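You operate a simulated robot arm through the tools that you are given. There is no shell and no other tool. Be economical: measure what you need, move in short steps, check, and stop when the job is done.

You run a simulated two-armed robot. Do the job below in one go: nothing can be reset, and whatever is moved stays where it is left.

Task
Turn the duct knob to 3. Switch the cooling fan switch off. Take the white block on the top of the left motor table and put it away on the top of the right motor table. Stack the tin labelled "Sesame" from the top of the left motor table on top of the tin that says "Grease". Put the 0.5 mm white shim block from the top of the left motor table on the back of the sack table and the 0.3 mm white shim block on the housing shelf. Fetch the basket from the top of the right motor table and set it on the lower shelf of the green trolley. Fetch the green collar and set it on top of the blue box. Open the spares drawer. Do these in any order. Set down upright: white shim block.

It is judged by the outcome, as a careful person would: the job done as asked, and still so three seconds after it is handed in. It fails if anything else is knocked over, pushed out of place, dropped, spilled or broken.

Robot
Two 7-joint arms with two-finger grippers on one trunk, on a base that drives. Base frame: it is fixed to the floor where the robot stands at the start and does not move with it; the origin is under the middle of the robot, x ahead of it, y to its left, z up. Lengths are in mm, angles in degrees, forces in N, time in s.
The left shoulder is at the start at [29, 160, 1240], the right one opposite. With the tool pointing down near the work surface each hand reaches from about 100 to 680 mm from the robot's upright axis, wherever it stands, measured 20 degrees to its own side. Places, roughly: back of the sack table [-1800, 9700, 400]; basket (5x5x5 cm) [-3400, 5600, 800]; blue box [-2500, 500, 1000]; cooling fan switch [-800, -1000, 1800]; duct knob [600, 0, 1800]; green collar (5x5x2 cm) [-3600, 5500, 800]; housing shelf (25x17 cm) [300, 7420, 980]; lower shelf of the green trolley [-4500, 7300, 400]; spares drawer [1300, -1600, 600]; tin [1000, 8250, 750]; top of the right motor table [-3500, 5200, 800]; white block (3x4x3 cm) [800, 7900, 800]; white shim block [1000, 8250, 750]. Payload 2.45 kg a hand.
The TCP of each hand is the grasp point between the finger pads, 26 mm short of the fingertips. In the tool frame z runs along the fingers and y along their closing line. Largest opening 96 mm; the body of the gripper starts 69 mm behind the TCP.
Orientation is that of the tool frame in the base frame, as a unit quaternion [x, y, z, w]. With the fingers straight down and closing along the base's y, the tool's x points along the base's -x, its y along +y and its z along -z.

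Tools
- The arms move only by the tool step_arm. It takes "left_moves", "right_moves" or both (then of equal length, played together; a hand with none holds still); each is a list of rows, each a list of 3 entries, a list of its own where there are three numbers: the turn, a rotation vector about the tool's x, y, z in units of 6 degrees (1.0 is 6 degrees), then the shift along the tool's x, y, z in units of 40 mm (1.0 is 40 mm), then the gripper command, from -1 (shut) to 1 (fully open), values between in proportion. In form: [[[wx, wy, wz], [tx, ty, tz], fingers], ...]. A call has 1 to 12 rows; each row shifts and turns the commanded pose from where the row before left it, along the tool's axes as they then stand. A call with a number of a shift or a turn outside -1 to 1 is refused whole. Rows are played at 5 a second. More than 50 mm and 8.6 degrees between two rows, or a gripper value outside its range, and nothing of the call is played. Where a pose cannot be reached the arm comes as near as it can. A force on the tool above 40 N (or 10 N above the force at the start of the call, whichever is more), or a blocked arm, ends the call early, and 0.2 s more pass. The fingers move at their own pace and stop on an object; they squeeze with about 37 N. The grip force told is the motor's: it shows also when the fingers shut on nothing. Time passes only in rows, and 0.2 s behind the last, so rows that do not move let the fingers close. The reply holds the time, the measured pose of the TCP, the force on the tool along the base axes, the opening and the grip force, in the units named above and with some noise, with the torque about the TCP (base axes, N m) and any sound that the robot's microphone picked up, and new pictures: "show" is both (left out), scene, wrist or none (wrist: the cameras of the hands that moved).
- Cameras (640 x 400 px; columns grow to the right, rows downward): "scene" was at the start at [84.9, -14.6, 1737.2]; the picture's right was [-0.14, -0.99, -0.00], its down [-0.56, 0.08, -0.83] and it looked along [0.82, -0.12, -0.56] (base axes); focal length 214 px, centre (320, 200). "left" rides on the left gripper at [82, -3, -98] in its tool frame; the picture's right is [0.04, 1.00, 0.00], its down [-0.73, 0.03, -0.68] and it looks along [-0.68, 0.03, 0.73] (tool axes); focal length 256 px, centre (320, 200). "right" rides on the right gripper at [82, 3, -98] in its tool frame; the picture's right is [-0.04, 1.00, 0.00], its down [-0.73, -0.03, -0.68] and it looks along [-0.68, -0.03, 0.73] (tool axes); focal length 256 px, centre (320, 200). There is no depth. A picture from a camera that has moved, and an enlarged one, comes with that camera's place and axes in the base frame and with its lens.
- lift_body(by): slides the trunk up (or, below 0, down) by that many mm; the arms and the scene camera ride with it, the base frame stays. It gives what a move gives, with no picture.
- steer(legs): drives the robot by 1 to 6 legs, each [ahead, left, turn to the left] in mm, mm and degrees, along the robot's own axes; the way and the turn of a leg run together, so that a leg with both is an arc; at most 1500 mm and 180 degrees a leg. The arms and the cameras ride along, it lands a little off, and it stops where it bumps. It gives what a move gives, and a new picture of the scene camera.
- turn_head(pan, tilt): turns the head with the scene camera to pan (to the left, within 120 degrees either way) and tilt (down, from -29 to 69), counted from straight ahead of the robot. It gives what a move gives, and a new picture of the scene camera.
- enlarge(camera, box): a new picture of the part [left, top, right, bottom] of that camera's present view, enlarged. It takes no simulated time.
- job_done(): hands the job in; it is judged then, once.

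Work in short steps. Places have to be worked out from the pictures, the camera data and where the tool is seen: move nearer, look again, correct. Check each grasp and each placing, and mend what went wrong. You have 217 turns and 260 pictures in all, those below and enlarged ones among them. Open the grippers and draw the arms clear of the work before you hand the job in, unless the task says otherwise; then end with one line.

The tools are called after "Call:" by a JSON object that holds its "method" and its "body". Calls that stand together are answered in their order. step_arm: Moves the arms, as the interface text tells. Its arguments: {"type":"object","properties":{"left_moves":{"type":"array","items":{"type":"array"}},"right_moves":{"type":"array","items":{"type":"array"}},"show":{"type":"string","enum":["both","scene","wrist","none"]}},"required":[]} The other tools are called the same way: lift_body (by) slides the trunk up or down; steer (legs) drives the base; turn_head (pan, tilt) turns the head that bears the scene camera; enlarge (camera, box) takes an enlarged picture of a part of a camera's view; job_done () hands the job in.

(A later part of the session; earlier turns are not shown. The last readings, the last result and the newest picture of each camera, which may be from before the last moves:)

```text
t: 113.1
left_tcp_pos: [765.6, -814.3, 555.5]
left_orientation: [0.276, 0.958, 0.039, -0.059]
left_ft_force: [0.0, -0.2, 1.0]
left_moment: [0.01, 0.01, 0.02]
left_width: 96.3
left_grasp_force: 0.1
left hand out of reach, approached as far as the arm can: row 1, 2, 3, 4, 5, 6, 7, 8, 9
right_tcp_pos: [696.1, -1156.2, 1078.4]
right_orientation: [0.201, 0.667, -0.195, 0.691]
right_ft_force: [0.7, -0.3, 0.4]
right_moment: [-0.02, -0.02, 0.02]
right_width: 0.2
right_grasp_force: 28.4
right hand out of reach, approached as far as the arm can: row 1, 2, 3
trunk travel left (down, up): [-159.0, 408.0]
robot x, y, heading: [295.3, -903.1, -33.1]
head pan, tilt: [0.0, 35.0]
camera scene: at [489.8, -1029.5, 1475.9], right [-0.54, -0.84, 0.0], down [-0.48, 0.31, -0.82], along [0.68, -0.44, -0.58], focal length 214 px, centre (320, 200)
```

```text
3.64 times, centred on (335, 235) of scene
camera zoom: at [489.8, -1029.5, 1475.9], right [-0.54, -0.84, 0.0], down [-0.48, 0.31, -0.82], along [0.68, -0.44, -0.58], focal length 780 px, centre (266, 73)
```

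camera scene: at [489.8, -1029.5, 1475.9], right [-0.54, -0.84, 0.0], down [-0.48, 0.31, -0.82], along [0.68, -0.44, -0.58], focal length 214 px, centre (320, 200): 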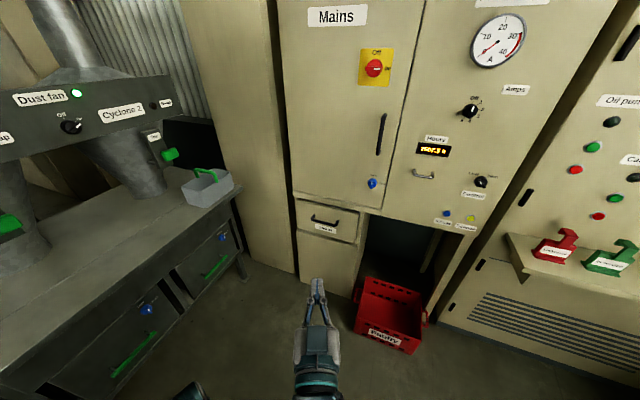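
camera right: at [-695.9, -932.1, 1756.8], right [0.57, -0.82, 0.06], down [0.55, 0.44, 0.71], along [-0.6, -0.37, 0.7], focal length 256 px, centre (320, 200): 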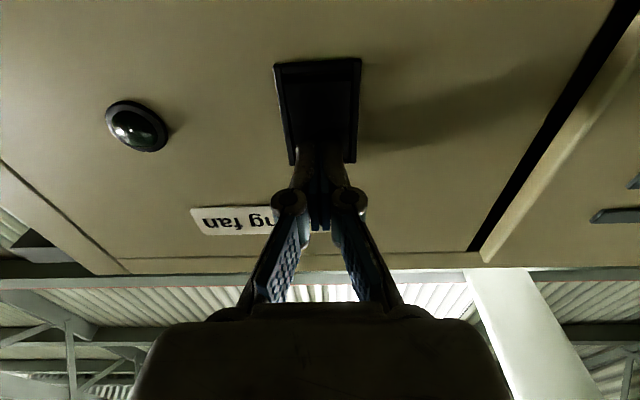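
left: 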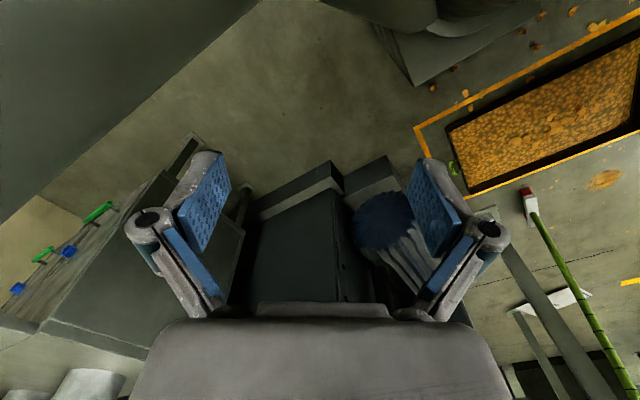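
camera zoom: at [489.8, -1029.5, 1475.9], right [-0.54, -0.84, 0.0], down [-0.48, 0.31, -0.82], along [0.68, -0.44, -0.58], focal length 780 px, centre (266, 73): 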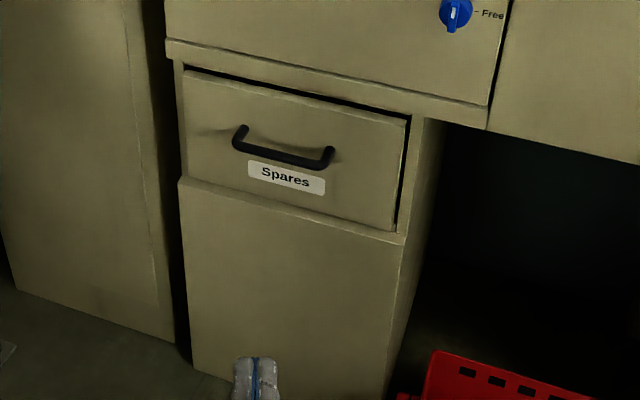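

The spares drawer handle is near (1290, −1582, 610) and its face needs an approach heading of about −53°. I drive to roughly 750 mm from it.

Call:
{"method": "steer", "body": {"legs": [[0, 0, -20], [390, 380, 0]]}}

Call:
{"method": "turn_head", "body": {"pan": 0, "tilt": 45}}

```text
t: 117.4
left_tcp_pos: [1307.0, -1091.7, 555.2]
left_orientation: [0.444, 0.893, 0.048, -0.052]
left_ft_force: [-0.8, -0.6, -0.4]
left_moment: [0.02, -0.02, -0.02]
left_width: 95.5
left_grasp_force: 0.1
right_tcp_pos: [1122.0, -1389.2, 1079.3]
right_orientation: [0.318, 0.62, -0.316, 0.644]
right_ft_force: [0.6, -1.1, 0.5]
right_moment: [0.0, 0.01, 0.01]
right_width: 0.0
right_grasp_force: 28.5
trunk travel left (down, up): [-159.0, 408.0]
robot x, y, heading: [835.1, -1009.2, -53.6]
head pan, tilt: [0.0, 35.0]
camera scene: at [972.8, -1197.5, 1475.9], right [-0.8, -0.59, 0.0], down [-0.34, 0.46, -0.82], along [0.49, -0.66, -0.58], focal length 214 px, centre (320, 200)
```

scene: 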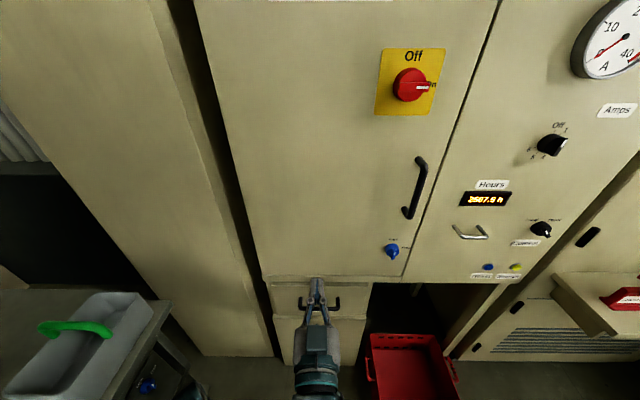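

```text
t: 118.1
left_tcp_pos: [1309.0, -1088.7, 557.1]
left_orientation: [0.443, 0.894, 0.048, -0.05]
left_ft_force: [-0.4, -0.2, 0.4]
left_moment: [0.01, -0.02, -0.01]
left_width: 96.1
left_grasp_force: 0.0
right_tcp_pos: [1120.6, -1385.5, 1080.4]
right_orientation: [0.317, 0.618, -0.316, 0.646]
right_ft_force: [-0.9, -0.1, -0.6]
right_moment: [0.0, -0.01, -0.01]
right_width: 0.1
right_grasp_force: 28.2
trunk travel left (down, up): [-159.0, 408.0]
robot x, y, heading: [833.3, -1008.2, -53.6]
head pan, tilt: [0.0, 45.0]
camera scene: at [970.0, -1190.5, 1461.3], right [-0.8, -0.59, 0.0], down [-0.42, 0.57, -0.7], along [0.42, -0.57, -0.71], focal length 214 px, centre (320, 200)
```

scene: 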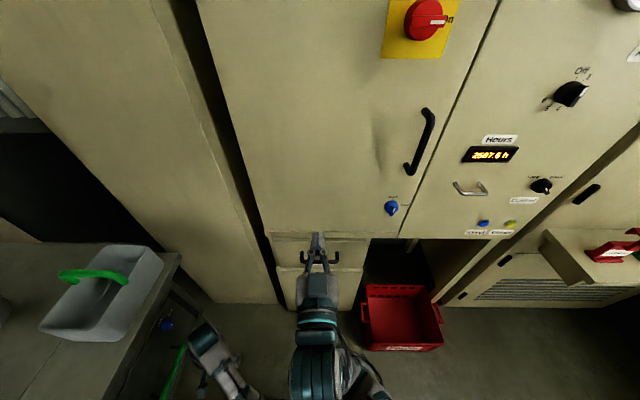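

I'm squarely in front of the drawer. I lower the right hand toward handle height and open the gripper, using the wrist camera.

Call:
{"method": "step_arm", "body": {"right_moves": [[[0, 0, 0], [1, 0, -0.4], 0], [[0, 0, 0], [1, 0, -0.4], 0.5], [[0, 0, 0], [1, 0, 0], 0.5], [[0, 0, 0], [1, 0, 0], 0.5], [[0, 0, 0], [1, 0, 0], 0.5], [[0, 0, 0], [1, 0, 0], 0.5], [[0, 0, 0], [1, 0, 0], 0.5], [[0, 0, 0], [1, 0, 0], 0.5], [[0, 0, 0], [1, 0, 0], 0.5], [[0, 0, 0], [0, 0, 0], 0.5]]}}

```text
t: 120.3
left_tcp_pos: [1307.0, -1094.0, 556.0]
left_orientation: [0.442, 0.894, 0.053, -0.052]
left_ft_force: [-0.3, -0.2, 0.0]
left_moment: [0.03, -0.02, 0.04]
left_width: 95.9
left_grasp_force: 0.0
right_tcp_pos: [1114.5, -1372.9, 726.5]
right_orientation: [0.321, 0.614, -0.316, 0.649]
right_ft_force: [-0.1, 0.5, 0.4]
right_moment: [0.0, 0.0, 0.05]
right_width: 72.3
right_grasp_force: 0.0
trunk travel left (down, up): [-159.0, 408.0]
robot x, y, heading: [830.1, -1004.8, -53.6]
head pan, tilt: [0.0, 45.0]
camera scene: at [967.6, -1201.8, 1459.7], right [-0.8, -0.59, 0.0], down [-0.42, 0.58, -0.7], along [0.42, -0.56, -0.71], focal length 214 px, centre (320, 200)
camera right: at [1061.4, -1293.6, 642.1], right [0.8, 0.6, 0.07], down [-0.46, 0.54, 0.7], along [0.38, -0.59, 0.71], focal length 256 px, centre (320, 200)
```

scene: 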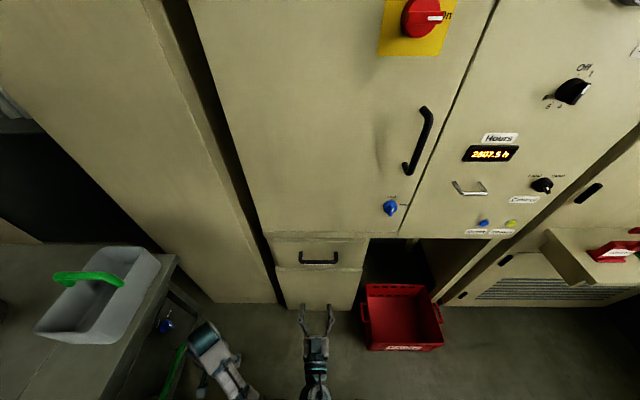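
right: 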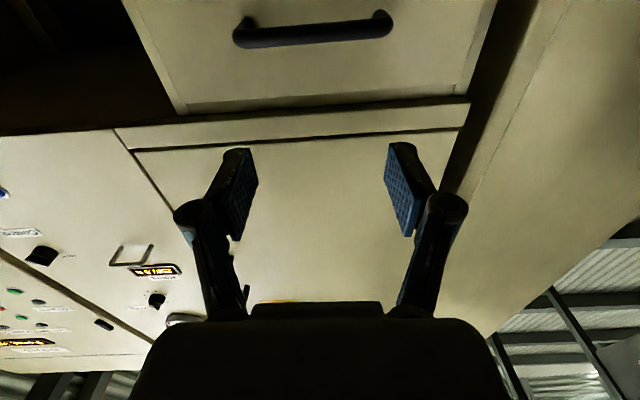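

The handle bar is at (1223, −1529, 703). I lower to its height and roll the gripper 90° so the fingers close vertically.

Call:
{"method": "step_arm", "body": {"right_moves": [[[0, 0, 1], [0.7, -0.15, 0], 0.3], [[0, 0, 1], [0, 0, 0], 0.3], [[0, 0, 1], [0, 0, 0], 0.3], [[0, 0, 1], [0, 0, 0], 0.3], [[0, 0, 1], [0, 0, 0], 0.3], [[0, 0, 1], [0, 0, 0], 0.3], [[0, 0, 1], [0, 0, 0], 0.3], [[0, 0, 1], [0, 0, 0], 0.3], [[0, 0, 1], [0, 0, 0], 0.3], [[0, 0, 1], [0, 0, 0], 0.3], [[0, 0, 1], [0, 0, 0], 0.3], [[0, 0, 1], [0, 0, 0], 0.3]], "show": "none"}}

Call:
{"method": "step_arm", "body": {"right_moves": [[[0, 0, 1], [0, 0, 0], 0.3], [[0, 0, 1], [0, 0, 0], 0.3], [[0, 0, 1], [0, 0, 0], 0.3], [[0, 0, 0], [0, 0, 0.7], 0.3], [[0, 0, 0], [0, 0, 0.7], 0.3], [[0, 0, 0], [0, 0, 0.7], 0.3], [[0, 0, 0], [0, 0, 0.7], 0.3], [[0, 0, 0], [0, 0, 0], 0.3]]}}

```text
t: 122.9
left_tcp_pos: [1308.7, -1089.4, 557.1]
left_orientation: [0.442, 0.894, 0.048, -0.051]
left_ft_force: [-0.3, -0.1, -0.3]
left_moment: [0.0, 0.0, 0.02]
left_width: 96.1
left_grasp_force: 0.1
right_tcp_pos: [1110.3, -1369.0, 693.2]
right_orientation: [0.62, 0.314, 0.124, 0.708]
right_ft_force: [0.4, 0.1, -0.2]
right_moment: [0.01, -0.01, -0.01]
right_width: 62.2
right_grasp_force: 0.1
trunk travel left (down, up): [-159.0, 408.0]
robot x, y, heading: [835.3, -1008.9, -53.6]
head pan, tilt: [0.0, 45.0]
```

```text
t: 124.7
left_tcp_pos: [1307.9, -1090.0, 556.3]
left_orientation: [0.443, 0.894, 0.048, -0.05]
left_ft_force: [-0.5, -0.1, -0.8]
left_moment: [-0.01, 0.01, 0.01]
left_width: 96.1
left_grasp_force: 0.0
right_tcp_pos: [1175.4, -1459.5, 694.4]
right_orientation: [0.662, 0.213, 0.232, 0.68]
right_ft_force: [-0.2, -0.4, -0.9]
right_moment: [-0.01, 0.0, 0.01]
right_width: 61.9
right_grasp_force: 0.0
trunk travel left (down, up): [-159.0, 408.0]
robot x, y, heading: [833.8, -1007.6, -53.6]
head pan, tilt: [0.0, 45.0]
camera scene: at [969.6, -1190.0, 1461.4], right [-0.8, -0.59, 0.0], down [-0.42, 0.57, -0.7], along [0.42, -0.57, -0.71], focal length 214 px, centre (320, 200)
camera right: at [1182.4, -1331.5, 698.1], right [-0.07, -0.01, 1.0], down [-0.99, 0.1, -0.07], along [-0.1, -0.99, -0.01], focal length 256 px, centre (320, 200)
```

scene: 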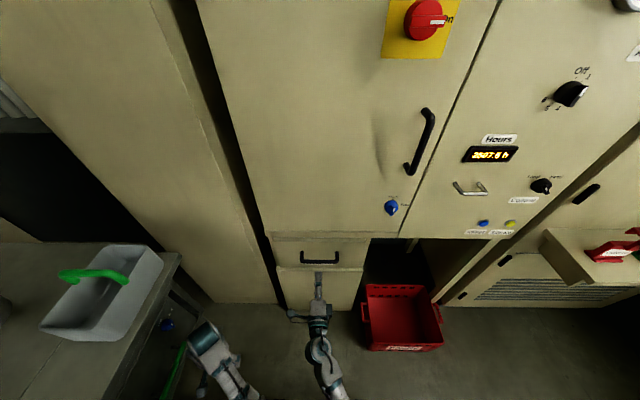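
right: 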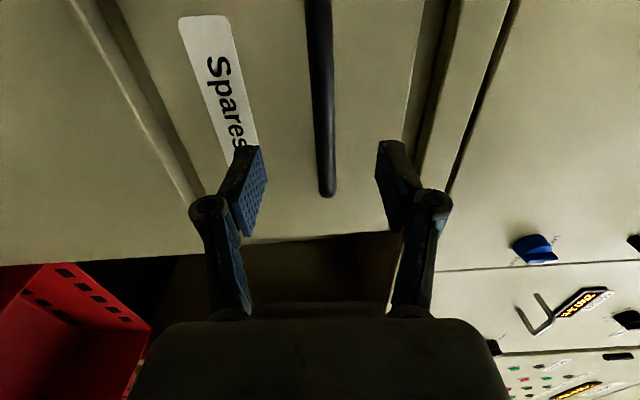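

The bar is between the fingers vertically. I advance about 78 mm and 8 mm up, then close.

Call:
{"method": "step_arm", "body": {"right_moves": [[[0, 0, 0], [0, 0.2, 0.65], 0.3], [[0, 0, 0], [0, 0, 0.65], 0.3], [[0, 0, 0], [0, 0, 0.65], 0.3], [[0, 0, 0], [0, 0, 0], -1], [[0, 0, 0], [0, 0, 0], -1], [[0, 0, 0], [0, 0, 0], -1]]}}

```text
t: 126.1
left_tcp_pos: [1308.8, -1089.3, 555.2]
left_orientation: [0.443, 0.894, 0.049, -0.051]
left_ft_force: [-0.6, -0.2, -0.5]
left_moment: [-0.03, 0.0, 0.02]
left_width: 95.9
left_grasp_force: 0.0
right_tcp_pos: [1223.4, -1523.1, 700.4]
right_orientation: [0.664, 0.215, 0.23, 0.678]
right_ft_force: [-3.2, 7.7, -28.9]
right_moment: [-0.55, 0.79, 0.44]
right_width: 14.3
right_grasp_force: 40.8
trunk travel left (down, up): [-159.0, 408.0]
robot x, y, heading: [838.0, -1009.7, -53.3]
head pan, tilt: [0.0, 45.0]
camera scene: at [974.3, -1193.8, 1459.7], right [-0.8, -0.59, 0.0], down [-0.42, 0.57, -0.7], along [0.42, -0.57, -0.71], focal length 214 px, centre (320, 200)
camera right: at [1229.4, -1395.3, 704.2], right [-0.06, -0.01, 1.0], down [-0.99, 0.11, -0.06], along [-0.1, -0.99, -0.02], focal length 256 px, centre (320, 200)
```

scene: 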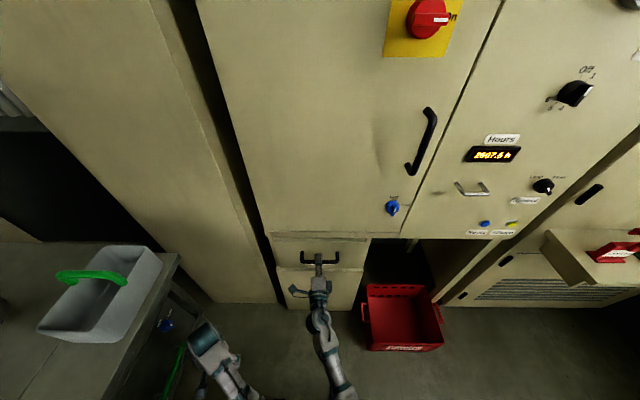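
right: 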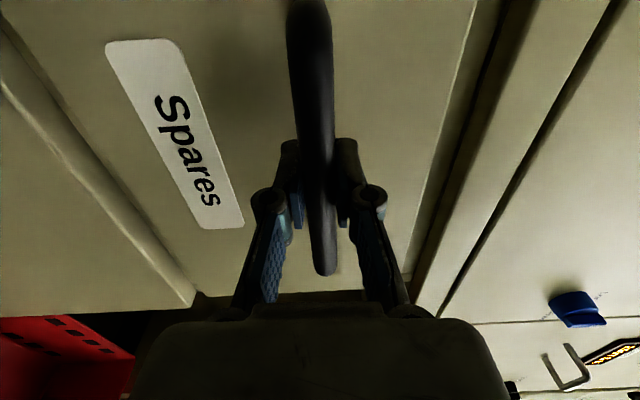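

Gripped. I ease the vertical load slightly and pull the drawer out.

Call:
{"method": "step_arm", "body": {"right_moves": [[[0, 0, 0], [0, -0.08, 0], -1], [[0, 0, 0], [0, 0, -0.4], -1], [[0, 0, 0], [0, 0, -0.5], -1], [[0, 0, 0], [0, 0, -0.5], -1], [[0, 0, 0], [0, 0, -0.5], -1], [[0, 0, 0], [0, 0, -0.5], -1], [[0, 0, 0], [0, 0, -0.5], -1]], "show": "scene"}}

```text
t: 127.7
left_tcp_pos: [1312.2, -1093.0, 556.1]
left_orientation: [0.441, 0.894, 0.057, -0.05]
left_ft_force: [-0.6, 0.4, -0.7]
left_moment: [-0.02, 0.0, 0.01]
left_width: 96.1
left_grasp_force: 0.0
right_tcp_pos: [1155.6, -1439.4, 700.4]
right_orientation: [0.657, 0.216, 0.234, 0.683]
right_ft_force: [27.2, 18.4, -11.8]
right_moment: [-0.6, 0.79, 0.01]
right_width: 14.9
right_grasp_force: 41.4
trunk travel left (down, up): [-159.0, 408.0]
robot x, y, heading: [834.2, -1007.8, -53.7]
head pan, tilt: [0.0, 45.0]
camera scene: at [977.7, -1201.9, 1459.1], right [-0.8, -0.59, 0.0], down [-0.43, 0.58, -0.7], along [0.41, -0.56, -0.72], focal length 214 px, centre (320, 200)
```

scene: 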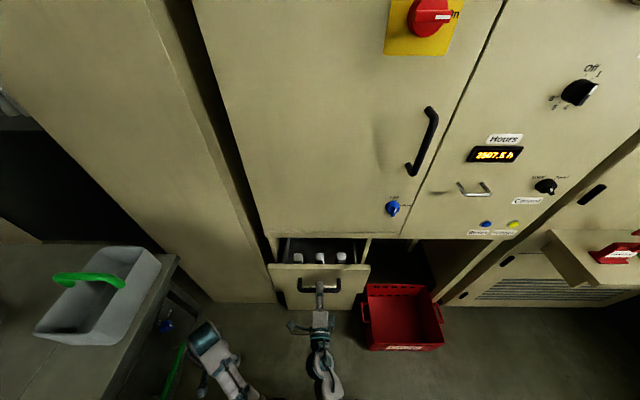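

It's opening. I keep pulling with slight lateral relief.

Call:
{"method": "step_arm", "body": {"right_moves": [[[0, 0, 0], [0.15, 0, -0.3], -1], [[0, 0, 0], [0.05, 0, -0.5], -1], [[0, 0, 0], [0.05, 0, -0.5], -1], [[0, 0, 0], [0, 0, -0.5], -1], [[0, 0, 0], [0, 0, -0.5], -1], [[0, 0, 0], [0, 0, -0.5], -1]], "show": "scene"}}

```text
t: 129.1
left_tcp_pos: [1306.4, -1089.1, 558.2]
left_orientation: [0.442, 0.894, 0.047, -0.048]
left_ft_force: [0.7, 0.9, 0.7]
left_moment: [-0.01, -0.03, -0.03]
left_width: 95.8
left_grasp_force: 0.2
right_tcp_pos: [1092.4, -1334.9, 699.9]
right_orientation: [0.659, 0.211, 0.236, 0.682]
right_ft_force: [-15.7, -10.2, 33.0]
right_moment: [-0.57, 0.78, 0.13]
right_width: 14.8
right_grasp_force: 40.6
trunk travel left (down, up): [-159.0, 408.0]
robot x, y, heading: [831.0, -1009.1, -53.6]
head pan, tilt: [0.0, 45.0]
camera scene: at [961.8, -1188.5, 1462.7], right [-0.8, -0.59, 0.0], down [-0.42, 0.57, -0.71], along [0.42, -0.57, -0.71], focal length 214 px, centre (320, 200)
```

scene: 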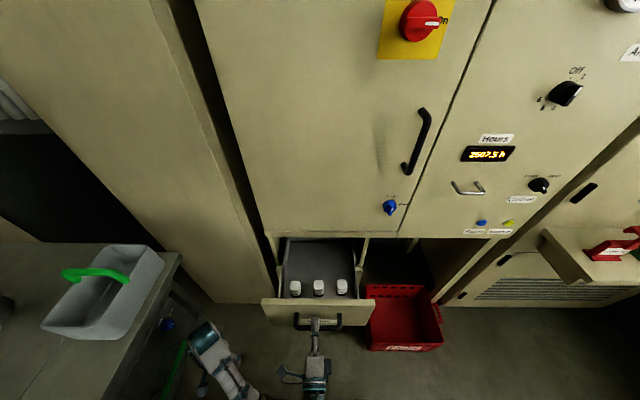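

Call:
{"method": "step_arm", "body": {"right_moves": [[[0, 0, 0], [0, 0, -0.4], -1], [[0, 0, 0], [0, 0, -0.4], -1], [[0, 0, 0], [0, 0, -0.4], -1], [[0, 0, 0], [0, 0, -0.4], -1]], "show": "scene"}}

```text
t: 129.8
left_tcp_pos: [1308.7, -1088.6, 556.5]
left_orientation: [0.443, 0.894, 0.049, -0.049]
left_ft_force: [0.1, -0.1, 0.3]
left_moment: [0.03, 0.04, -0.01]
left_width: 95.7
left_grasp_force: 0.0
right_tcp_pos: [1070.3, -1302.7, 699.9]
right_orientation: [0.658, 0.208, 0.233, 0.686]
right_ft_force: [-9.2, -6.6, 15.4]
right_moment: [-0.57, 0.85, 1.11]
right_width: 14.6
right_grasp_force: 40.9
trunk travel left (down, up): [-159.0, 408.0]
robot x, y, heading: [832.2, -1010.7, -53.3]
head pan, tilt: [0.0, 45.0]
stopped in row 3 (right hand): the force on the tool passed its limit at 49 N (the readings are from after the stop); the commanded pose is now the measured one
camera scene: at [966.9, -1190.8, 1460.9], right [-0.8, -0.59, 0.0], down [-0.42, 0.57, -0.71], along [0.42, -0.57, -0.71], focal length 214 px, centre (320, 200)
```

scene: 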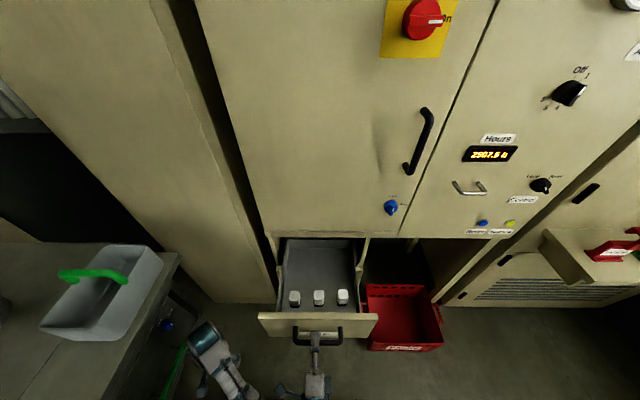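

The drawer is fully open and against its stop. I release it and back the base straight away.

Call:
{"method": "step_arm", "body": {"right_moves": [[[0, 0, 0], [0, 0, 0], 0], [[0, 0, 0], [0, 0, 0], 0.3], [[0, 0, 0], [0, 0, 0], 0.3]], "show": "wrist"}}

Call:
{"method": "steer", "body": {"legs": [[-300, 0, 0]]}}

```text
t: 130.6
left_tcp_pos: [1309.1, -1088.2, 556.1]
left_orientation: [0.443, 0.894, 0.048, -0.05]
left_ft_force: [0.2, 0.6, 0.3]
left_moment: [-0.01, -0.01, -0.04]
left_width: 95.9
left_grasp_force: 0.1
right_tcp_pos: [1071.1, -1301.6, 698.5]
right_orientation: [0.659, 0.211, 0.234, 0.683]
right_ft_force: [0.0, 0.4, 0.1]
right_moment: [-0.01, 0.02, 0.01]
right_width: 62.2
right_grasp_force: 0.0
trunk travel left (down, up): [-159.0, 408.0]
robot x, y, heading: [833.7, -1010.0, -53.6]
head pan, tilt: [0.0, 45.0]
camera right: at [1076.7, -1173.2, 701.3], right [-0.07, 0.0, 1.0], down [-0.99, 0.11, -0.07], along [-0.1, -0.99, -0.01], focal length 256 px, centre (320, 200)
```

right: 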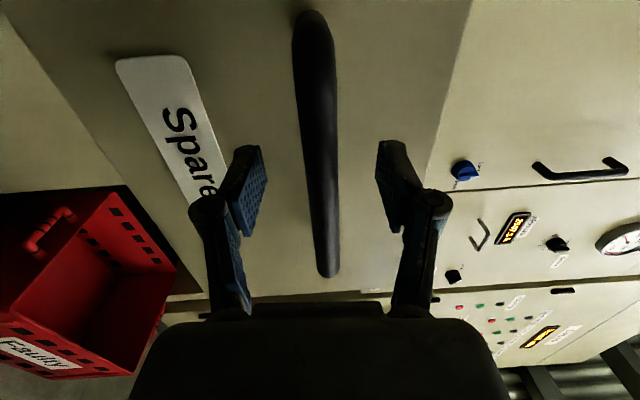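

```text
t: 132.7
left_tcp_pos: [1128.1, -844.4, 556.9]
left_orientation: [0.442, 0.894, 0.048, -0.049]
left_ft_force: [-0.8, -1.0, 0.3]
left_moment: [-0.02, 0.02, -0.02]
left_width: 96.1
left_grasp_force: 0.0
right_tcp_pos: [890.2, -1056.9, 699.5]
right_orientation: [0.658, 0.212, 0.236, 0.683]
right_ft_force: [-0.4, 0.0, 0.4]
right_moment: [0.01, 0.0, 0.02]
right_width: 62.4
right_grasp_force: 0.0
trunk travel left (down, up): [-159.0, 408.0]
robot x, y, heading: [653.0, -764.8, -53.5]
head pan, tilt: [0.0, 45.0]
camera scene: at [787.9, -945.3, 1461.7], right [-0.8, -0.6, 0.0], down [-0.42, 0.57, -0.71], along [0.42, -0.57, -0.71], focal length 214 px, centre (320, 200)
```

scene: 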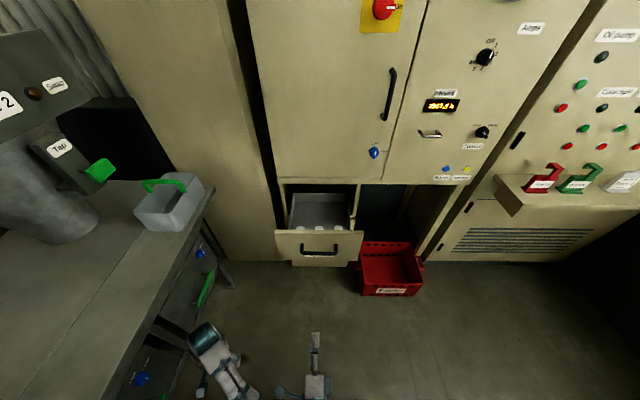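

The drawer is open and clear. I raise the trunk a bit and drive west around the brace toward the passage to the motor tables.

Call:
{"method": "lift_body", "body": {"by": 250}}

Call:
{"method": "steer", "body": {"legs": [[0, 0, -141], [980, 0, 0], [0, 0, -29], [900, 0, 0]]}}

Call:
{"method": "turn_head", "body": {"pan": 0, "tilt": 20}}

```text
t: 135.3
left_tcp_pos: [1127.0, -844.6, 807.6]
left_orientation: [0.441, 0.895, 0.047, -0.049]
left_ft_force: [0.3, -0.8, -0.3]
left_moment: [0.0, 0.0, 0.01]
left_width: 95.9
left_grasp_force: 0.0
right_tcp_pos: [889.0, -1057.1, 950.5]
right_orientation: [0.658, 0.211, 0.235, 0.684]
right_ft_force: [0.4, -0.5, -0.2]
right_moment: [0.02, 0.01, 0.01]
right_width: 62.3
right_grasp_force: 0.1
trunk travel left (down, up): [-409.0, 158.0]
robot x, y, heading: [653.1, -767.3, -53.4]
head pan, tilt: [0.0, 45.0]
```

```text
t: 151.8
left_tcp_pos: [-1423.2, 12.9, 807.8]
left_orientation: [0.935, -0.347, 0.053, 0.042]
left_ft_force: [0.1, -0.6, 0.4]
left_moment: [0.02, 0.01, 0.02]
left_width: 96.2
left_grasp_force: 0.0
right_tcp_pos: [-1233.3, 268.8, 950.7]
right_orientation: [-0.277, 0.633, 0.656, -0.304]
right_ft_force: [0.9, 0.4, -0.3]
right_moment: [0.02, 0.02, 0.02]
right_width: 62.3
right_grasp_force: 0.0
trunk travel left (down, up): [-409.0, 158.0]
robot x, y, heading: [-941.3, 34.2, 138.5]
head pan, tilt: [0.0, 45.0]
camera scene: at [-999.4, 80.5, 1721.0], right [0.66, 0.75, 0.0], down [0.53, -0.47, -0.71], along [-0.53, 0.47, -0.71], focal length 214 px, centre (320, 200)
```

scene: 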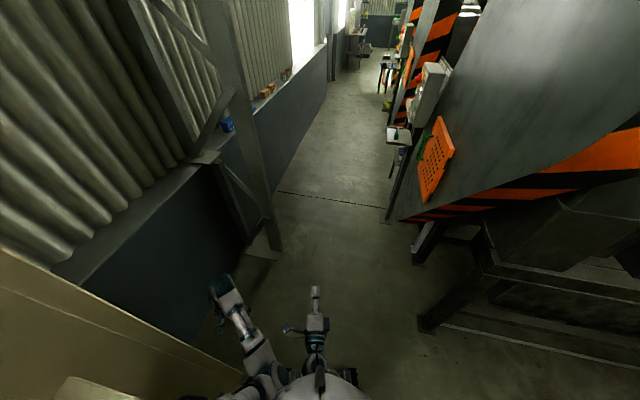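

```text
t: 152.7
left_tcp_pos: [-1423.5, 12.1, 808.7]
left_orientation: [0.935, -0.348, 0.053, 0.042]
left_ft_force: [-0.3, -0.8, 0.0]
left_moment: [0.01, 0.02, -0.01]
left_width: 96.0
left_grasp_force: 0.1
right_tcp_pos: [-1233.7, 268.1, 950.6]
right_orientation: [-0.277, 0.632, 0.656, -0.304]
right_ft_force: [-0.4, -0.2, 0.3]
right_moment: [0.0, 0.0, -0.02]
right_width: 62.3
right_grasp_force: 0.0
trunk travel left (down, up): [-409.0, 158.0]
robot x, y, heading: [-940.5, 30.5, 138.4]
head pan, tilt: [0.0, 20.0]
camera scene: at [-1008.4, 88.2, 1759.5], right [0.66, 0.75, 0.0], down [0.26, -0.23, -0.94], along [-0.7, 0.62, -0.34], focal length 214 px, centre (320, 200)
```

scene: 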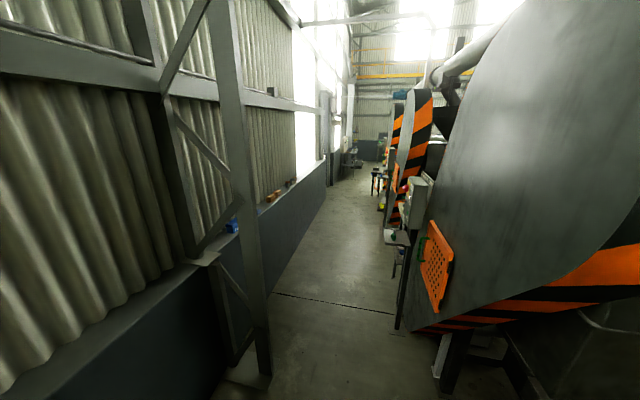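

The corridor runs at about heading 130°, with the blue box on the left sill. I drive along it.

Call:
{"method": "steer", "body": {"legs": [[0, 0, -6.5], [1500, 0, 0], [0, 0, -2], [1400, 0, 0]]}}

```text
t: 167.6
left_tcp_pos: [-3328.9, 2272.6, 808.2]
left_orientation: [0.907, -0.415, 0.05, 0.046]
left_ft_force: [-0.4, 0.6, 0.0]
left_moment: [0.0, -0.01, -0.03]
left_width: 96.0
left_grasp_force: 0.0
right_tcp_pos: [-3105.4, 2497.7, 950.7]
right_orientation: [-0.231, 0.651, 0.676, -0.256]
right_ft_force: [-0.6, 0.1, 0.0]
right_moment: [-0.01, -0.02, 0.03]
right_width: 62.8
right_grasp_force: 0.1
trunk travel left (down, up): [-409.0, 158.0]
robot x, y, heading: [-2851.2, 2221.9, 129.6]
head pan, tilt: [0.0, 20.0]
camera scene: at [-2908.0, 2286.5, 1759.6], right [0.77, 0.64, 0.0], down [0.22, -0.26, -0.94], along [-0.6, 0.72, -0.34], focal length 214 px, centre (320, 200)
```

scene: 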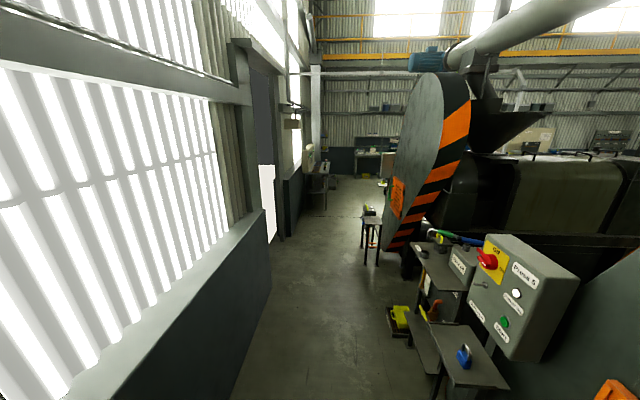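

I continue 2 m along the corridor and look to the right for the right motor table.

Call:
{"method": "steer", "body": {"legs": [[1000, 0, 0], [1000, 0, 0]]}}

Call:
{"method": "turn_head", "body": {"pan": -60, "tilt": 20}}

```text
t: 177.4
left_tcp_pos: [-4566.8, 3786.2, 808.8]
left_orientation: [0.902, -0.426, 0.05, 0.046]
left_ft_force: [-0.5, -0.4, 0.0]
left_moment: [-0.01, 0.01, 0.0]
left_width: 96.2
left_grasp_force: 0.1
right_tcp_pos: [-4336.7, 4005.4, 950.2]
right_orientation: [-0.222, 0.653, 0.681, -0.247]
right_ft_force: [0.1, -0.1, 0.2]
right_moment: [0.01, 0.02, 0.0]
right_width: 62.3
right_grasp_force: 0.1
trunk travel left (down, up): [-409.0, 158.0]
robot x, y, heading: [-4090.5, 3721.2, 128.5]
head pan, tilt: [0.0, 20.0]
camera scene: at [-4144.5, 3789.1, 1759.6], right [0.78, 0.62, 0.0], down [0.21, -0.27, -0.94], along [-0.58, 0.74, -0.34], focal length 214 px, centre (320, 200)
```

scene: 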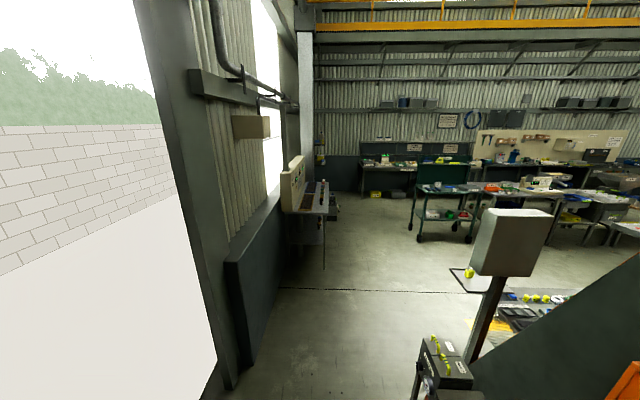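

```text
t: 178.7
left_tcp_pos: [-4565.0, 3785.3, 807.5]
left_orientation: [0.902, -0.427, 0.048, 0.046]
left_ft_force: [-0.1, -0.5, 0.7]
left_moment: [0.05, -0.04, 0.0]
left_width: 96.1
left_grasp_force: 0.0
right_tcp_pos: [-4335.7, 4005.5, 950.3]
right_orientation: [-0.221, 0.653, 0.681, -0.247]
right_ft_force: [0.2, -0.7, 0.4]
right_moment: [0.01, 0.01, -0.01]
right_width: 62.3
right_grasp_force: 0.1
trunk travel left (down, up): [-409.0, 158.0]
robot x, y, heading: [-4089.4, 3722.5, 128.5]
head pan, tilt: [-60.0, 20.0]
camera scene: at [-4052.5, 3802.8, 1759.7], right [0.93, -0.37, 0.0], down [-0.12, -0.32, -0.94], along [0.35, 0.87, -0.34], focal length 214 px, centre (320, 200)
```

scene: 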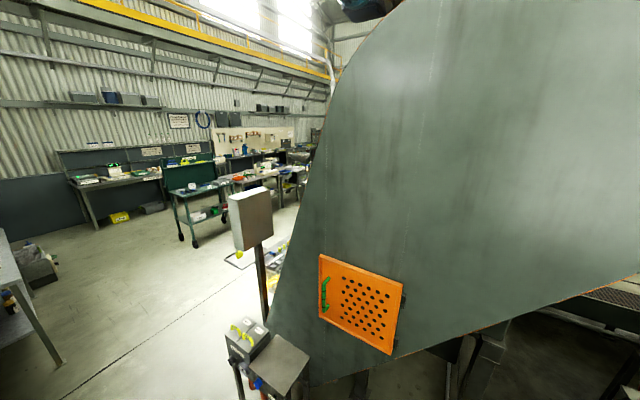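

The right motor table is beyond the guard. I drive past it and turn right.

Call:
{"method": "steer", "body": {"legs": [[1300, 0, 0], [0, 0, -70], [500, 0, 0]]}}

Call:
{"method": "turn_head", "body": {"pan": -50, "tilt": 25}}

```text
t: 190.7
left_tcp_pos: [-4661.0, 5628.7, 809.2]
left_orientation: [-0.474, 0.878, -0.012, -0.067]
left_ft_force: [-0.4, -0.7, -0.2]
left_moment: [0.01, 0.04, 0.02]
left_width: 95.8
left_grasp_force: 0.0
right_tcp_pos: [-4382.2, 5473.2, 951.0]
right_orientation: [0.209, 0.658, 0.694, 0.203]
right_ft_force: [0.0, 0.1, 0.4]
right_moment: [0.02, 0.01, -0.01]
right_width: 62.4
right_grasp_force: 0.0
trunk travel left (down, up): [-409.0, 158.0]
robot x, y, heading: [-4578.2, 5155.5, 55.8]
head pan, tilt: [-60.0, 20.0]
camera scene: at [-4491.1, 5143.8, 1759.8], right [-0.07, -1.0, 0.0], down [-0.34, 0.02, -0.94], along [0.94, -0.07, -0.34], focal length 214 px, centre (320, 200)
```

scene: 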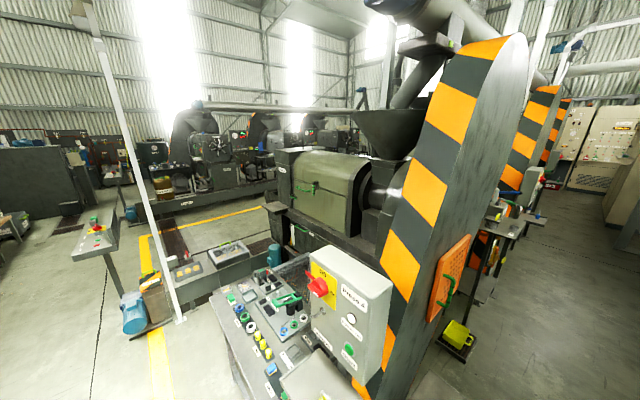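

```text
t: 191.4
left_tcp_pos: [-4661.1, 5627.6, 808.8]
left_orientation: [-0.475, 0.878, -0.012, -0.067]
left_ft_force: [-0.2, -0.7, 0.4]
left_moment: [0.01, -0.03, -0.01]
left_width: 96.1
left_grasp_force: 0.1
right_tcp_pos: [-4382.7, 5473.8, 952.2]
right_orientation: [0.209, 0.657, 0.695, 0.204]
right_ft_force: [-0.1, -0.6, -0.1]
right_moment: [0.0, 0.01, 0.01]
right_width: 62.5
right_grasp_force: 0.1
trunk travel left (down, up): [-409.0, 158.0]
robot x, y, heading: [-4581.6, 5159.2, 55.7]
head pan, tilt: [-50.0, 25.0]
camera scene: at [-4491.9, 5160.4, 1751.6], right [0.1, -0.99, 0.0], down [-0.42, -0.04, -0.91], along [0.9, 0.09, -0.42], focal length 214 px, centre (320, 200)
```

scene: 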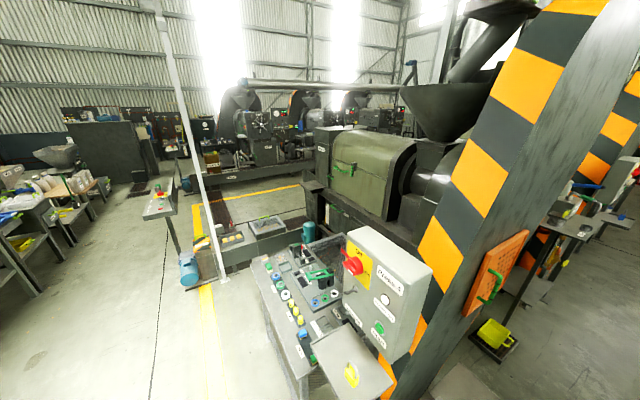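

This cluttered table is the right motor table, so I enlarge it.

Call:
{"method": "enlarge", "body": {"camera": "scene", "box": [240, 220, 400, 390]}}

```text
2.35 times, centred on (320, 305) of scene
camera zoom: at [-4491.9, 5160.4, 1751.6], right [0.1, -0.99, 0.0], down [-0.42, -0.04, -0.91], along [0.9, 0.09, -0.42], focal length 505 px, centre (320, -47)
```

zoom: 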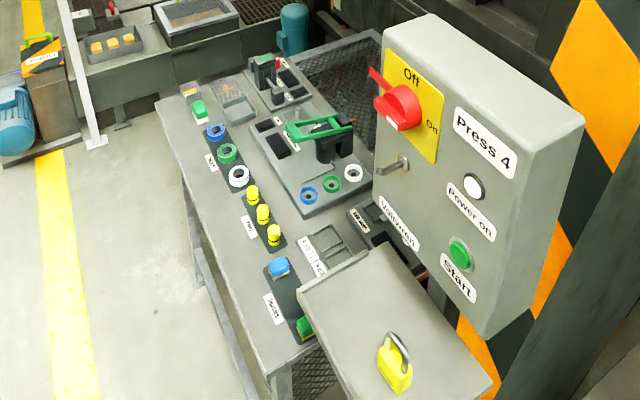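

The targets are the green collar on the edge mat near (−3625, 5467) and the small basket at the far end near (−3438, 5623). First I bring the right hand back to pointing down while in free space.

Call:
{"method": "step_arm", "body": {"right_moves": [[[0, 0, -1], [0, 0, 0], 0.5], [[0, 0, -1], [0, 0, 0], 0.5], [[0, 0, -1], [0, 0, 0], 0.5], [[0, 0, -1], [0, 0, 0], 0.5], [[0, 0, -1], [0, 0, 0], 0.5], [[0, 0, -1], [0, 0, 0], 0.5], [[0, 0, -1], [0, 0, 0], 0.5], [[0, 0, -1], [0, 0, 0], 0.5], [[0, 0, -1], [0, 0, 0], 0.5], [[0, 0, -1], [0, 0, 0], 0.5], [[0, 0, -1], [0, 0, 0], 0.5], [[0, 0, -1], [0, 0, 0], 0.5]], "show": "none"}}

Call:
{"method": "step_arm", "body": {"right_moves": [[[0, 0, -1], [0, 0, 0], 0.5], [[0, 0, -1], [0, 0, 0], 0.5], [[0, 0, -1], [0, 0, 0], 0.5], [[0, 1, 0], [0, 0, 0], 0.5], [[0, 1, 0], [0, 0, 0], 0.5], [[0, 1, 0], [0, 0, 0], 0.5], [[0, 1, 0], [0, 0, 0], 0.5], [[0, 1, 0], [0, 0, 0], 0.5], [[0, 1, 0], [0, 0, 0], 0.5], [[0, 1, 0], [0, 0, 0], 0.5], [[0, 1, 0], [0, 0, 0], 0.5], [[0, 1, 0], [0, 0, 0], 0.5]], "show": "none"}}

Call:
{"method": "step_arm", "body": {"right_moves": [[[0, 1, 0], [0, 0, 0], 0.5], [[0, 1, 0], [0, 0, 0], 0.5], [[0, 1, 0], [0, 0, 0], 0.5], [[0, 1, 0], [0, 0, 0], 0.5], [[0, 1, 0], [0, 0, 0], 0.5], [[0, 1, 0], [0, 0, 0], 0.5]], "show": "none"}}

```text
t: 194.0
left_tcp_pos: [-4660.8, 5628.8, 810.5]
left_orientation: [-0.474, 0.878, -0.012, -0.067]
left_ft_force: [-0.2, -0.1, 1.3]
left_moment: [0.02, 0.01, 0.0]
left_width: 95.7
left_grasp_force: 0.0
right_tcp_pos: [-4382.3, 5474.7, 951.1]
right_orientation: [-0.22, 0.654, 0.441, 0.574]
right_ft_force: [0.3, 0.8, -0.3]
right_moment: [-0.03, -0.01, 0.0]
right_width: 72.0
right_grasp_force: 0.0
trunk travel left (down, up): [-409.0, 158.0]
robot x, y, heading: [-4575.5, 5157.1, 55.9]
head pan, tilt: [-50.0, 25.0]
```

```text
t: 196.1
left_tcp_pos: [-4661.7, 5628.5, 810.1]
left_orientation: [-0.474, 0.878, -0.012, -0.065]
left_ft_force: [0.9, -0.3, 0.3]
left_moment: [0.03, -0.02, -0.04]
left_width: 95.9
left_grasp_force: 0.0
right_tcp_pos: [-4363.3, 5443.1, 912.3]
right_orientation: [-0.465, 0.757, 0.169, 0.427]
right_ft_force: [0.8, -0.1, -0.1]
right_moment: [-0.03, -0.03, -0.01]
right_width: 72.0
right_grasp_force: 0.1
trunk travel left (down, up): [-409.0, 158.0]
robot x, y, heading: [-4577.0, 5152.5, 55.7]
head pan, tilt: [-50.0, 25.0]
stopped in row 10 (right hand): the arm was blocked; the commanded pose is now the measured one
```

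```text
t: 196.9
left_tcp_pos: [-4661.6, 5627.8, 809.5]
left_orientation: [-0.475, 0.877, -0.011, -0.064]
left_ft_force: [0.0, -0.4, 0.1]
left_moment: [0.0, 0.0, -0.04]
left_width: 95.9
left_grasp_force: 0.1
right_tcp_pos: [-4340.2, 5418.0, 883.7]
right_orientation: [-0.515, 0.787, 0.046, 0.335]
right_ft_force: [0.2, -0.3, 0.3]
right_moment: [0.0, 0.04, 0.0]
right_width: 72.2
right_grasp_force: 0.1
trunk travel left (down, up): [-409.0, 158.0]
robot x, y, heading: [-4577.3, 5158.8, 55.8]
head pan, tilt: [-50.0, 25.0]
stopped in row 4 (right hand): the arm was blocked; the commanded pose is now the measured one
```

The arm is cramped near the body, so I extend it forward and up before finishing the pitch.

Call:
{"method": "step_arm", "body": {"right_moves": [[[0, 0, 0], [-1, 0, 0], 0.5], [[0, 0, 0], [-1, 0, 0], 0.5], [[0, 0, 0], [-1, 0, 0], 0.5], [[0, 0, 0], [-1, 0, 0], 0.5], [[0, 1, 0], [-0.3, 0, 0], 0.5], [[0, 1, 0], [0, 0, 0], 0.5], [[0, 1, 0], [0, 0, 0], 0.5], [[0, 1, 0], [0, 0, 0], 0.5], [[0, 1, 0], [0, 0, 0], 0.5], [[0, 1, 0], [0, 0, 0], 0.5], [[0, 0.5, 0], [0, 0, 0], 0.5]], "show": "none"}}

```text
t: 197.7
left_tcp_pos: [-4663.0, 5626.4, 811.0]
left_orientation: [-0.475, 0.878, -0.011, -0.065]
left_ft_force: [-1.0, 0.1, -0.8]
left_moment: [0.01, -0.01, -0.01]
left_width: 95.8
left_grasp_force: 0.0
right_tcp_pos: [-4336.8, 5408.8, 852.3]
right_orientation: [-0.547, 0.796, -0.024, 0.257]
right_ft_force: [-0.6, 0.3, 0.5]
right_moment: [-0.01, -0.03, -0.01]
right_width: 72.5
right_grasp_force: 0.1
trunk travel left (down, up): [-409.0, 158.0]
robot x, y, heading: [-4578.7, 5158.0, 56.0]
head pan, tilt: [-50.0, 25.0]
stopped in row 3 (right hand): the arm was blocked; the commanded pose is now the measured one
```

Call:
{"method": "turn_head", "body": {"pan": -20, "tilt": 65}}

```text
t: 198.8
left_tcp_pos: [-4661.8, 5626.1, 810.5]
left_orientation: [-0.474, 0.878, -0.011, -0.064]
left_ft_force: [0.1, -0.1, 1.0]
left_moment: [0.02, -0.01, -0.05]
left_width: 96.0
left_grasp_force: 0.0
right_tcp_pos: [-4338.1, 5408.2, 847.5]
right_orientation: [-0.55, 0.795, -0.028, 0.255]
right_ft_force: [1.0, 0.0, 0.4]
right_moment: [-0.03, -0.03, 0.03]
right_width: 72.1
right_grasp_force: 0.0
trunk travel left (down, up): [-409.0, 158.0]
robot x, y, heading: [-4582.6, 5157.1, 55.8]
head pan, tilt: [-20.0, 65.0]
camera scene: at [-4534.6, 5186.9, 1696.0], right [0.59, -0.81, 0.0], down [-0.73, -0.53, -0.42], along [0.34, 0.25, -0.91], focal length 214 px, centre (320, 200)
```

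scene: 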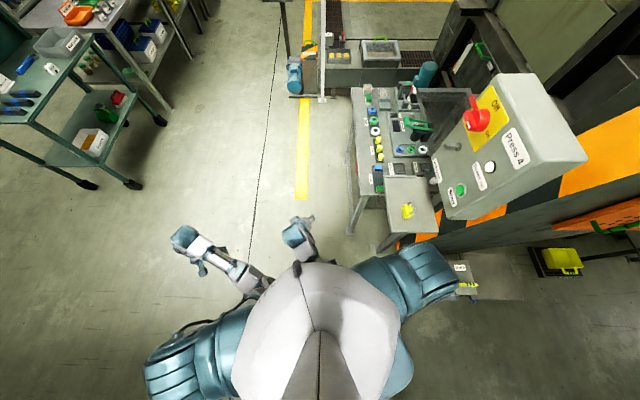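

I shift the right hand forward, right and up, out of the cramped area.

Call:
{"method": "step_arm", "body": {"right_moves": [[[0, 0, 0], [-0.41, -0.64, 0.07], 0.5], [[0, 0, 0], [-0.41, -0.64, 0.07], 0.5], [[0, 0, 0], [-0.41, -0.64, 0.07], 0.5], [[0, 0, 0], [-0.41, -0.64, 0.07], 0.5], [[0, 0, 0], [-0.41, -0.64, 0.07], 0.5], [[0, 0, 0], [0, 0, 0], 0.5]], "show": "none"}}

```text
t: 199.5
left_tcp_pos: [-4662.5, 5625.7, 811.7]
left_orientation: [-0.475, 0.878, -0.011, -0.064]
left_ft_force: [-0.2, 0.5, 1.0]
left_moment: [0.0, -0.03, 0.03]
left_width: 95.8
left_grasp_force: 0.1
right_tcp_pos: [-4309.6, 5359.3, 816.7]
right_orientation: [-0.572, 0.799, -0.06, 0.175]
right_ft_force: [0.3, 1.0, -0.3]
right_moment: [0.0, 0.04, -0.01]
right_width: 71.9
right_grasp_force: 0.1
trunk travel left (down, up): [-409.0, 158.0]
robot x, y, heading: [-4575.6, 5152.2, 56.1]
head pan, tilt: [-20.0, 65.0]
stopped in row 3 (right hand): the arm was blocked; the commanded pose is now the measured one
```

Call:
{"method": "step_arm", "body": {"right_moves": [[[0, 0.6, 0], [0, -0.7, 0], 0.5], [[0, 0.6, 0], [0, -0.7, 0], 0.5], [[0, 0.6, 0], [0, -0.7, 0], 0.5], [[0, 0.5, 0], [0, -0.7, 0], 0.5], [[0, 0.5, 0], [0, -0.7, 0], 0.5], [[0, 0, 0], [0, 0, 0], 0.5]], "show": "scene"}}

```text
t: 200.9
left_tcp_pos: [-4662.8, 5626.2, 811.4]
left_orientation: [-0.474, 0.878, -0.011, -0.063]
left_ft_force: [0.2, 0.4, 0.1]
left_moment: [-0.01, -0.01, 0.03]
left_width: 96.1
left_grasp_force: 0.0
right_tcp_pos: [-4184.8, 5311.4, 860.4]
right_orientation: [-0.556, 0.817, -0.144, 0.056]
right_ft_force: [-0.8, 0.3, 0.1]
right_moment: [0.0, 0.02, -0.01]
right_width: 72.1
right_grasp_force: 0.0
trunk travel left (down, up): [-409.0, 158.0]
robot x, y, heading: [-4578.8, 5152.2, 56.1]
head pan, tilt: [-20.0, 65.0]
camera scene: at [-4533.6, 5186.9, 1695.9], right [0.59, -0.81, 0.0], down [-0.73, -0.53, -0.42], along [0.34, 0.25, -0.91], focal length 214 px, centre (320, 200)
```

scene: 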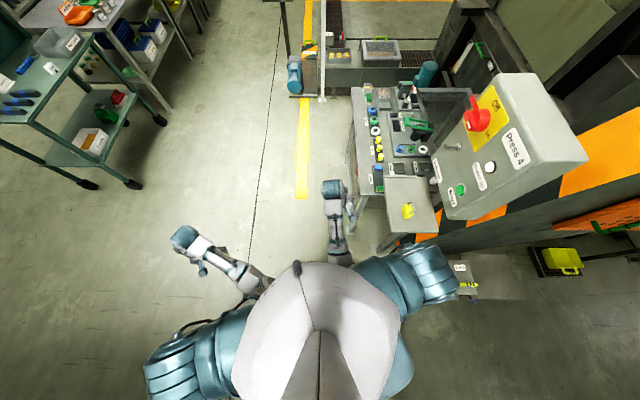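

The right hand is free. I straighten its tilt and yaw, then drive round to the table's open side.

Call:
{"method": "step_arm", "body": {"right_moves": [[[-0.96, -0.22, 0], [0, 0, -0.3], 0.5], [[-0.96, -0.22, 0], [0, 0, -0.3], 0.5], [[-0.96, -0.22, 0], [0, 0, -0.3], 0.5], [[0, 0, 1], [0, 0, -0.5], 0.5], [[0, 0, 1], [0, 0, -0.5], 0.5], [[0, 0, 0], [0, 0, 0], 0.5]], "show": "none"}}

Call:
{"method": "steer", "body": {"legs": [[600, 220, 0], [0, 0, -45], [520, 0, 0], [0, 0, -65]]}}

Call:
{"method": "turn_head", "body": {"pan": 0, "tilt": 50}}

```text
t: 202.3
left_tcp_pos: [-4662.3, 5626.4, 812.3]
left_orientation: [-0.474, 0.878, -0.011, -0.064]
left_ft_force: [-0.2, -1.0, 1.1]
left_moment: [0.0, 0.03, -0.02]
left_width: 96.0
left_grasp_force: 0.1
right_tcp_pos: [-4174.5, 5318.9, 857.4]
right_orientation: [-0.471, 0.878, -0.073, 0.041]
right_ft_force: [0.1, -1.0, 0.0]
right_moment: [0.02, 0.0, 0.01]
right_width: 72.2
right_grasp_force: 0.1
right hand out of reach, approached as far as the arm can: row 1, 2, 3, 4, 5
trunk travel left (down, up): [-409.0, 158.0]
robot x, y, heading: [-4579.8, 5153.9, 55.8]
head pan, tilt: [-20.0, 65.0]
```

```text
t: 213.4
left_tcp_pos: [-3461.7, 5813.0, 810.9]
left_orientation: [0.438, 0.897, 0.046, -0.047]
left_ft_force: [-0.4, 1.1, -0.1]
left_moment: [0.04, 0.0, -0.03]
left_width: 95.8
left_grasp_force: 0.1
right_tcp_pos: [-3908.9, 5448.6, 857.9]
right_orientation: [0.439, 0.894, -0.076, -0.036]
right_ft_force: [-0.3, -0.1, -0.6]
right_moment: [0.01, 0.02, -0.04]
right_width: 71.9
right_grasp_force: 0.0
trunk travel left (down, up): [-409.0, 158.0]
robot x, y, heading: [-3932.5, 5882.9, -53.0]
head pan, tilt: [-20.0, 65.0]
camera scene: at [-3918.7, 5832.4, 1695.9], right [-0.96, -0.29, 0.0], down [-0.27, 0.87, -0.42], along [0.12, -0.4, -0.91], focal length 214 px, centre (320, 200)
```

scene: 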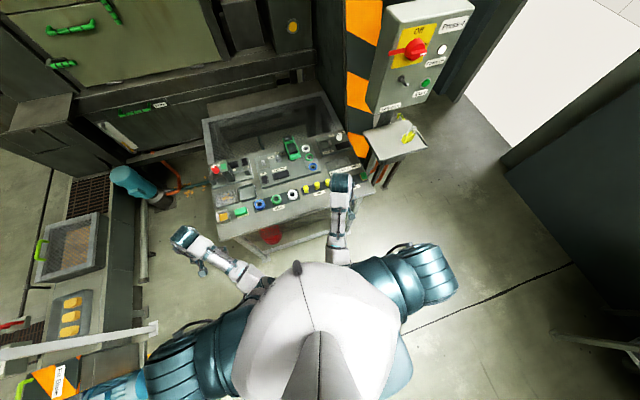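

```text
t: 214.2
left_tcp_pos: [-3462.1, 5814.4, 812.0]
left_orientation: [0.437, 0.897, 0.045, -0.047]
left_ft_force: [0.3, -0.1, 0.6]
left_moment: [-0.02, -0.01, -0.01]
left_width: 95.6
left_grasp_force: 0.1
right_tcp_pos: [-3911.3, 5450.2, 858.5]
right_orientation: [0.439, 0.894, -0.078, -0.036]
right_ft_force: [-1.0, -0.5, -0.6]
right_moment: [0.0, -0.03, 0.03]
right_width: 72.0
right_grasp_force: 0.0
trunk travel left (down, up): [-409.0, 158.0]
robot x, y, heading: [-3937.3, 5883.6, -52.9]
head pan, tilt: [0.0, 50.0]
camera scene: at [-3890.5, 5828.8, 1713.9], right [-0.8, -0.6, 0.0], down [-0.46, 0.61, -0.64], along [0.39, -0.51, -0.77], focal length 214 px, centre (320, 200)
```

scene: 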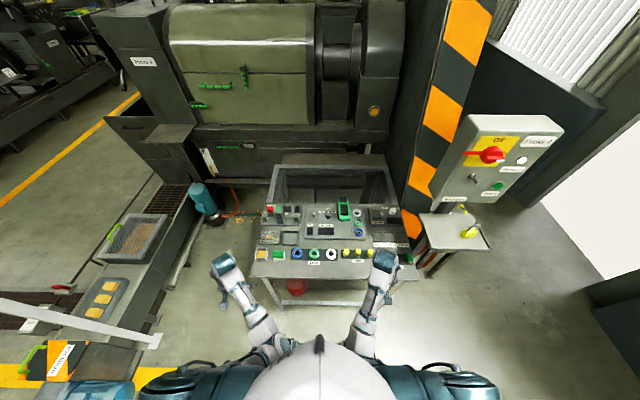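

The robot faces the table. I enlarge to identify the items.

Call:
{"method": "enlarge", "body": {"camera": "scene", "box": [245, 195, 425, 305]}}

```text
3.56 times, centred on (335, 250) of scene
camera zoom: at [-3890.5, 5828.8, 1713.9], right [-0.8, -0.6, 0.0], down [-0.46, 0.61, -0.64], along [0.39, -0.51, -0.77], focal length 763 px, centre (267, 22)
```

zoom: 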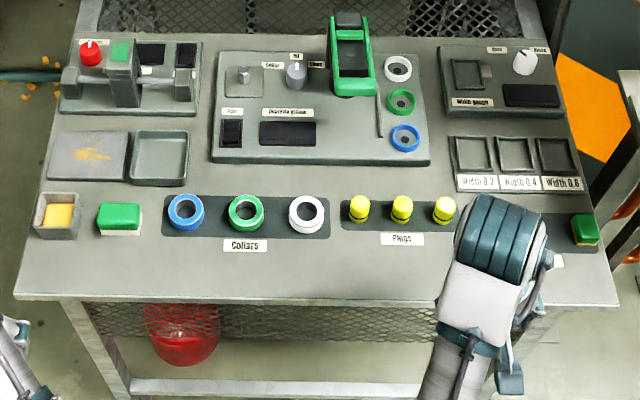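

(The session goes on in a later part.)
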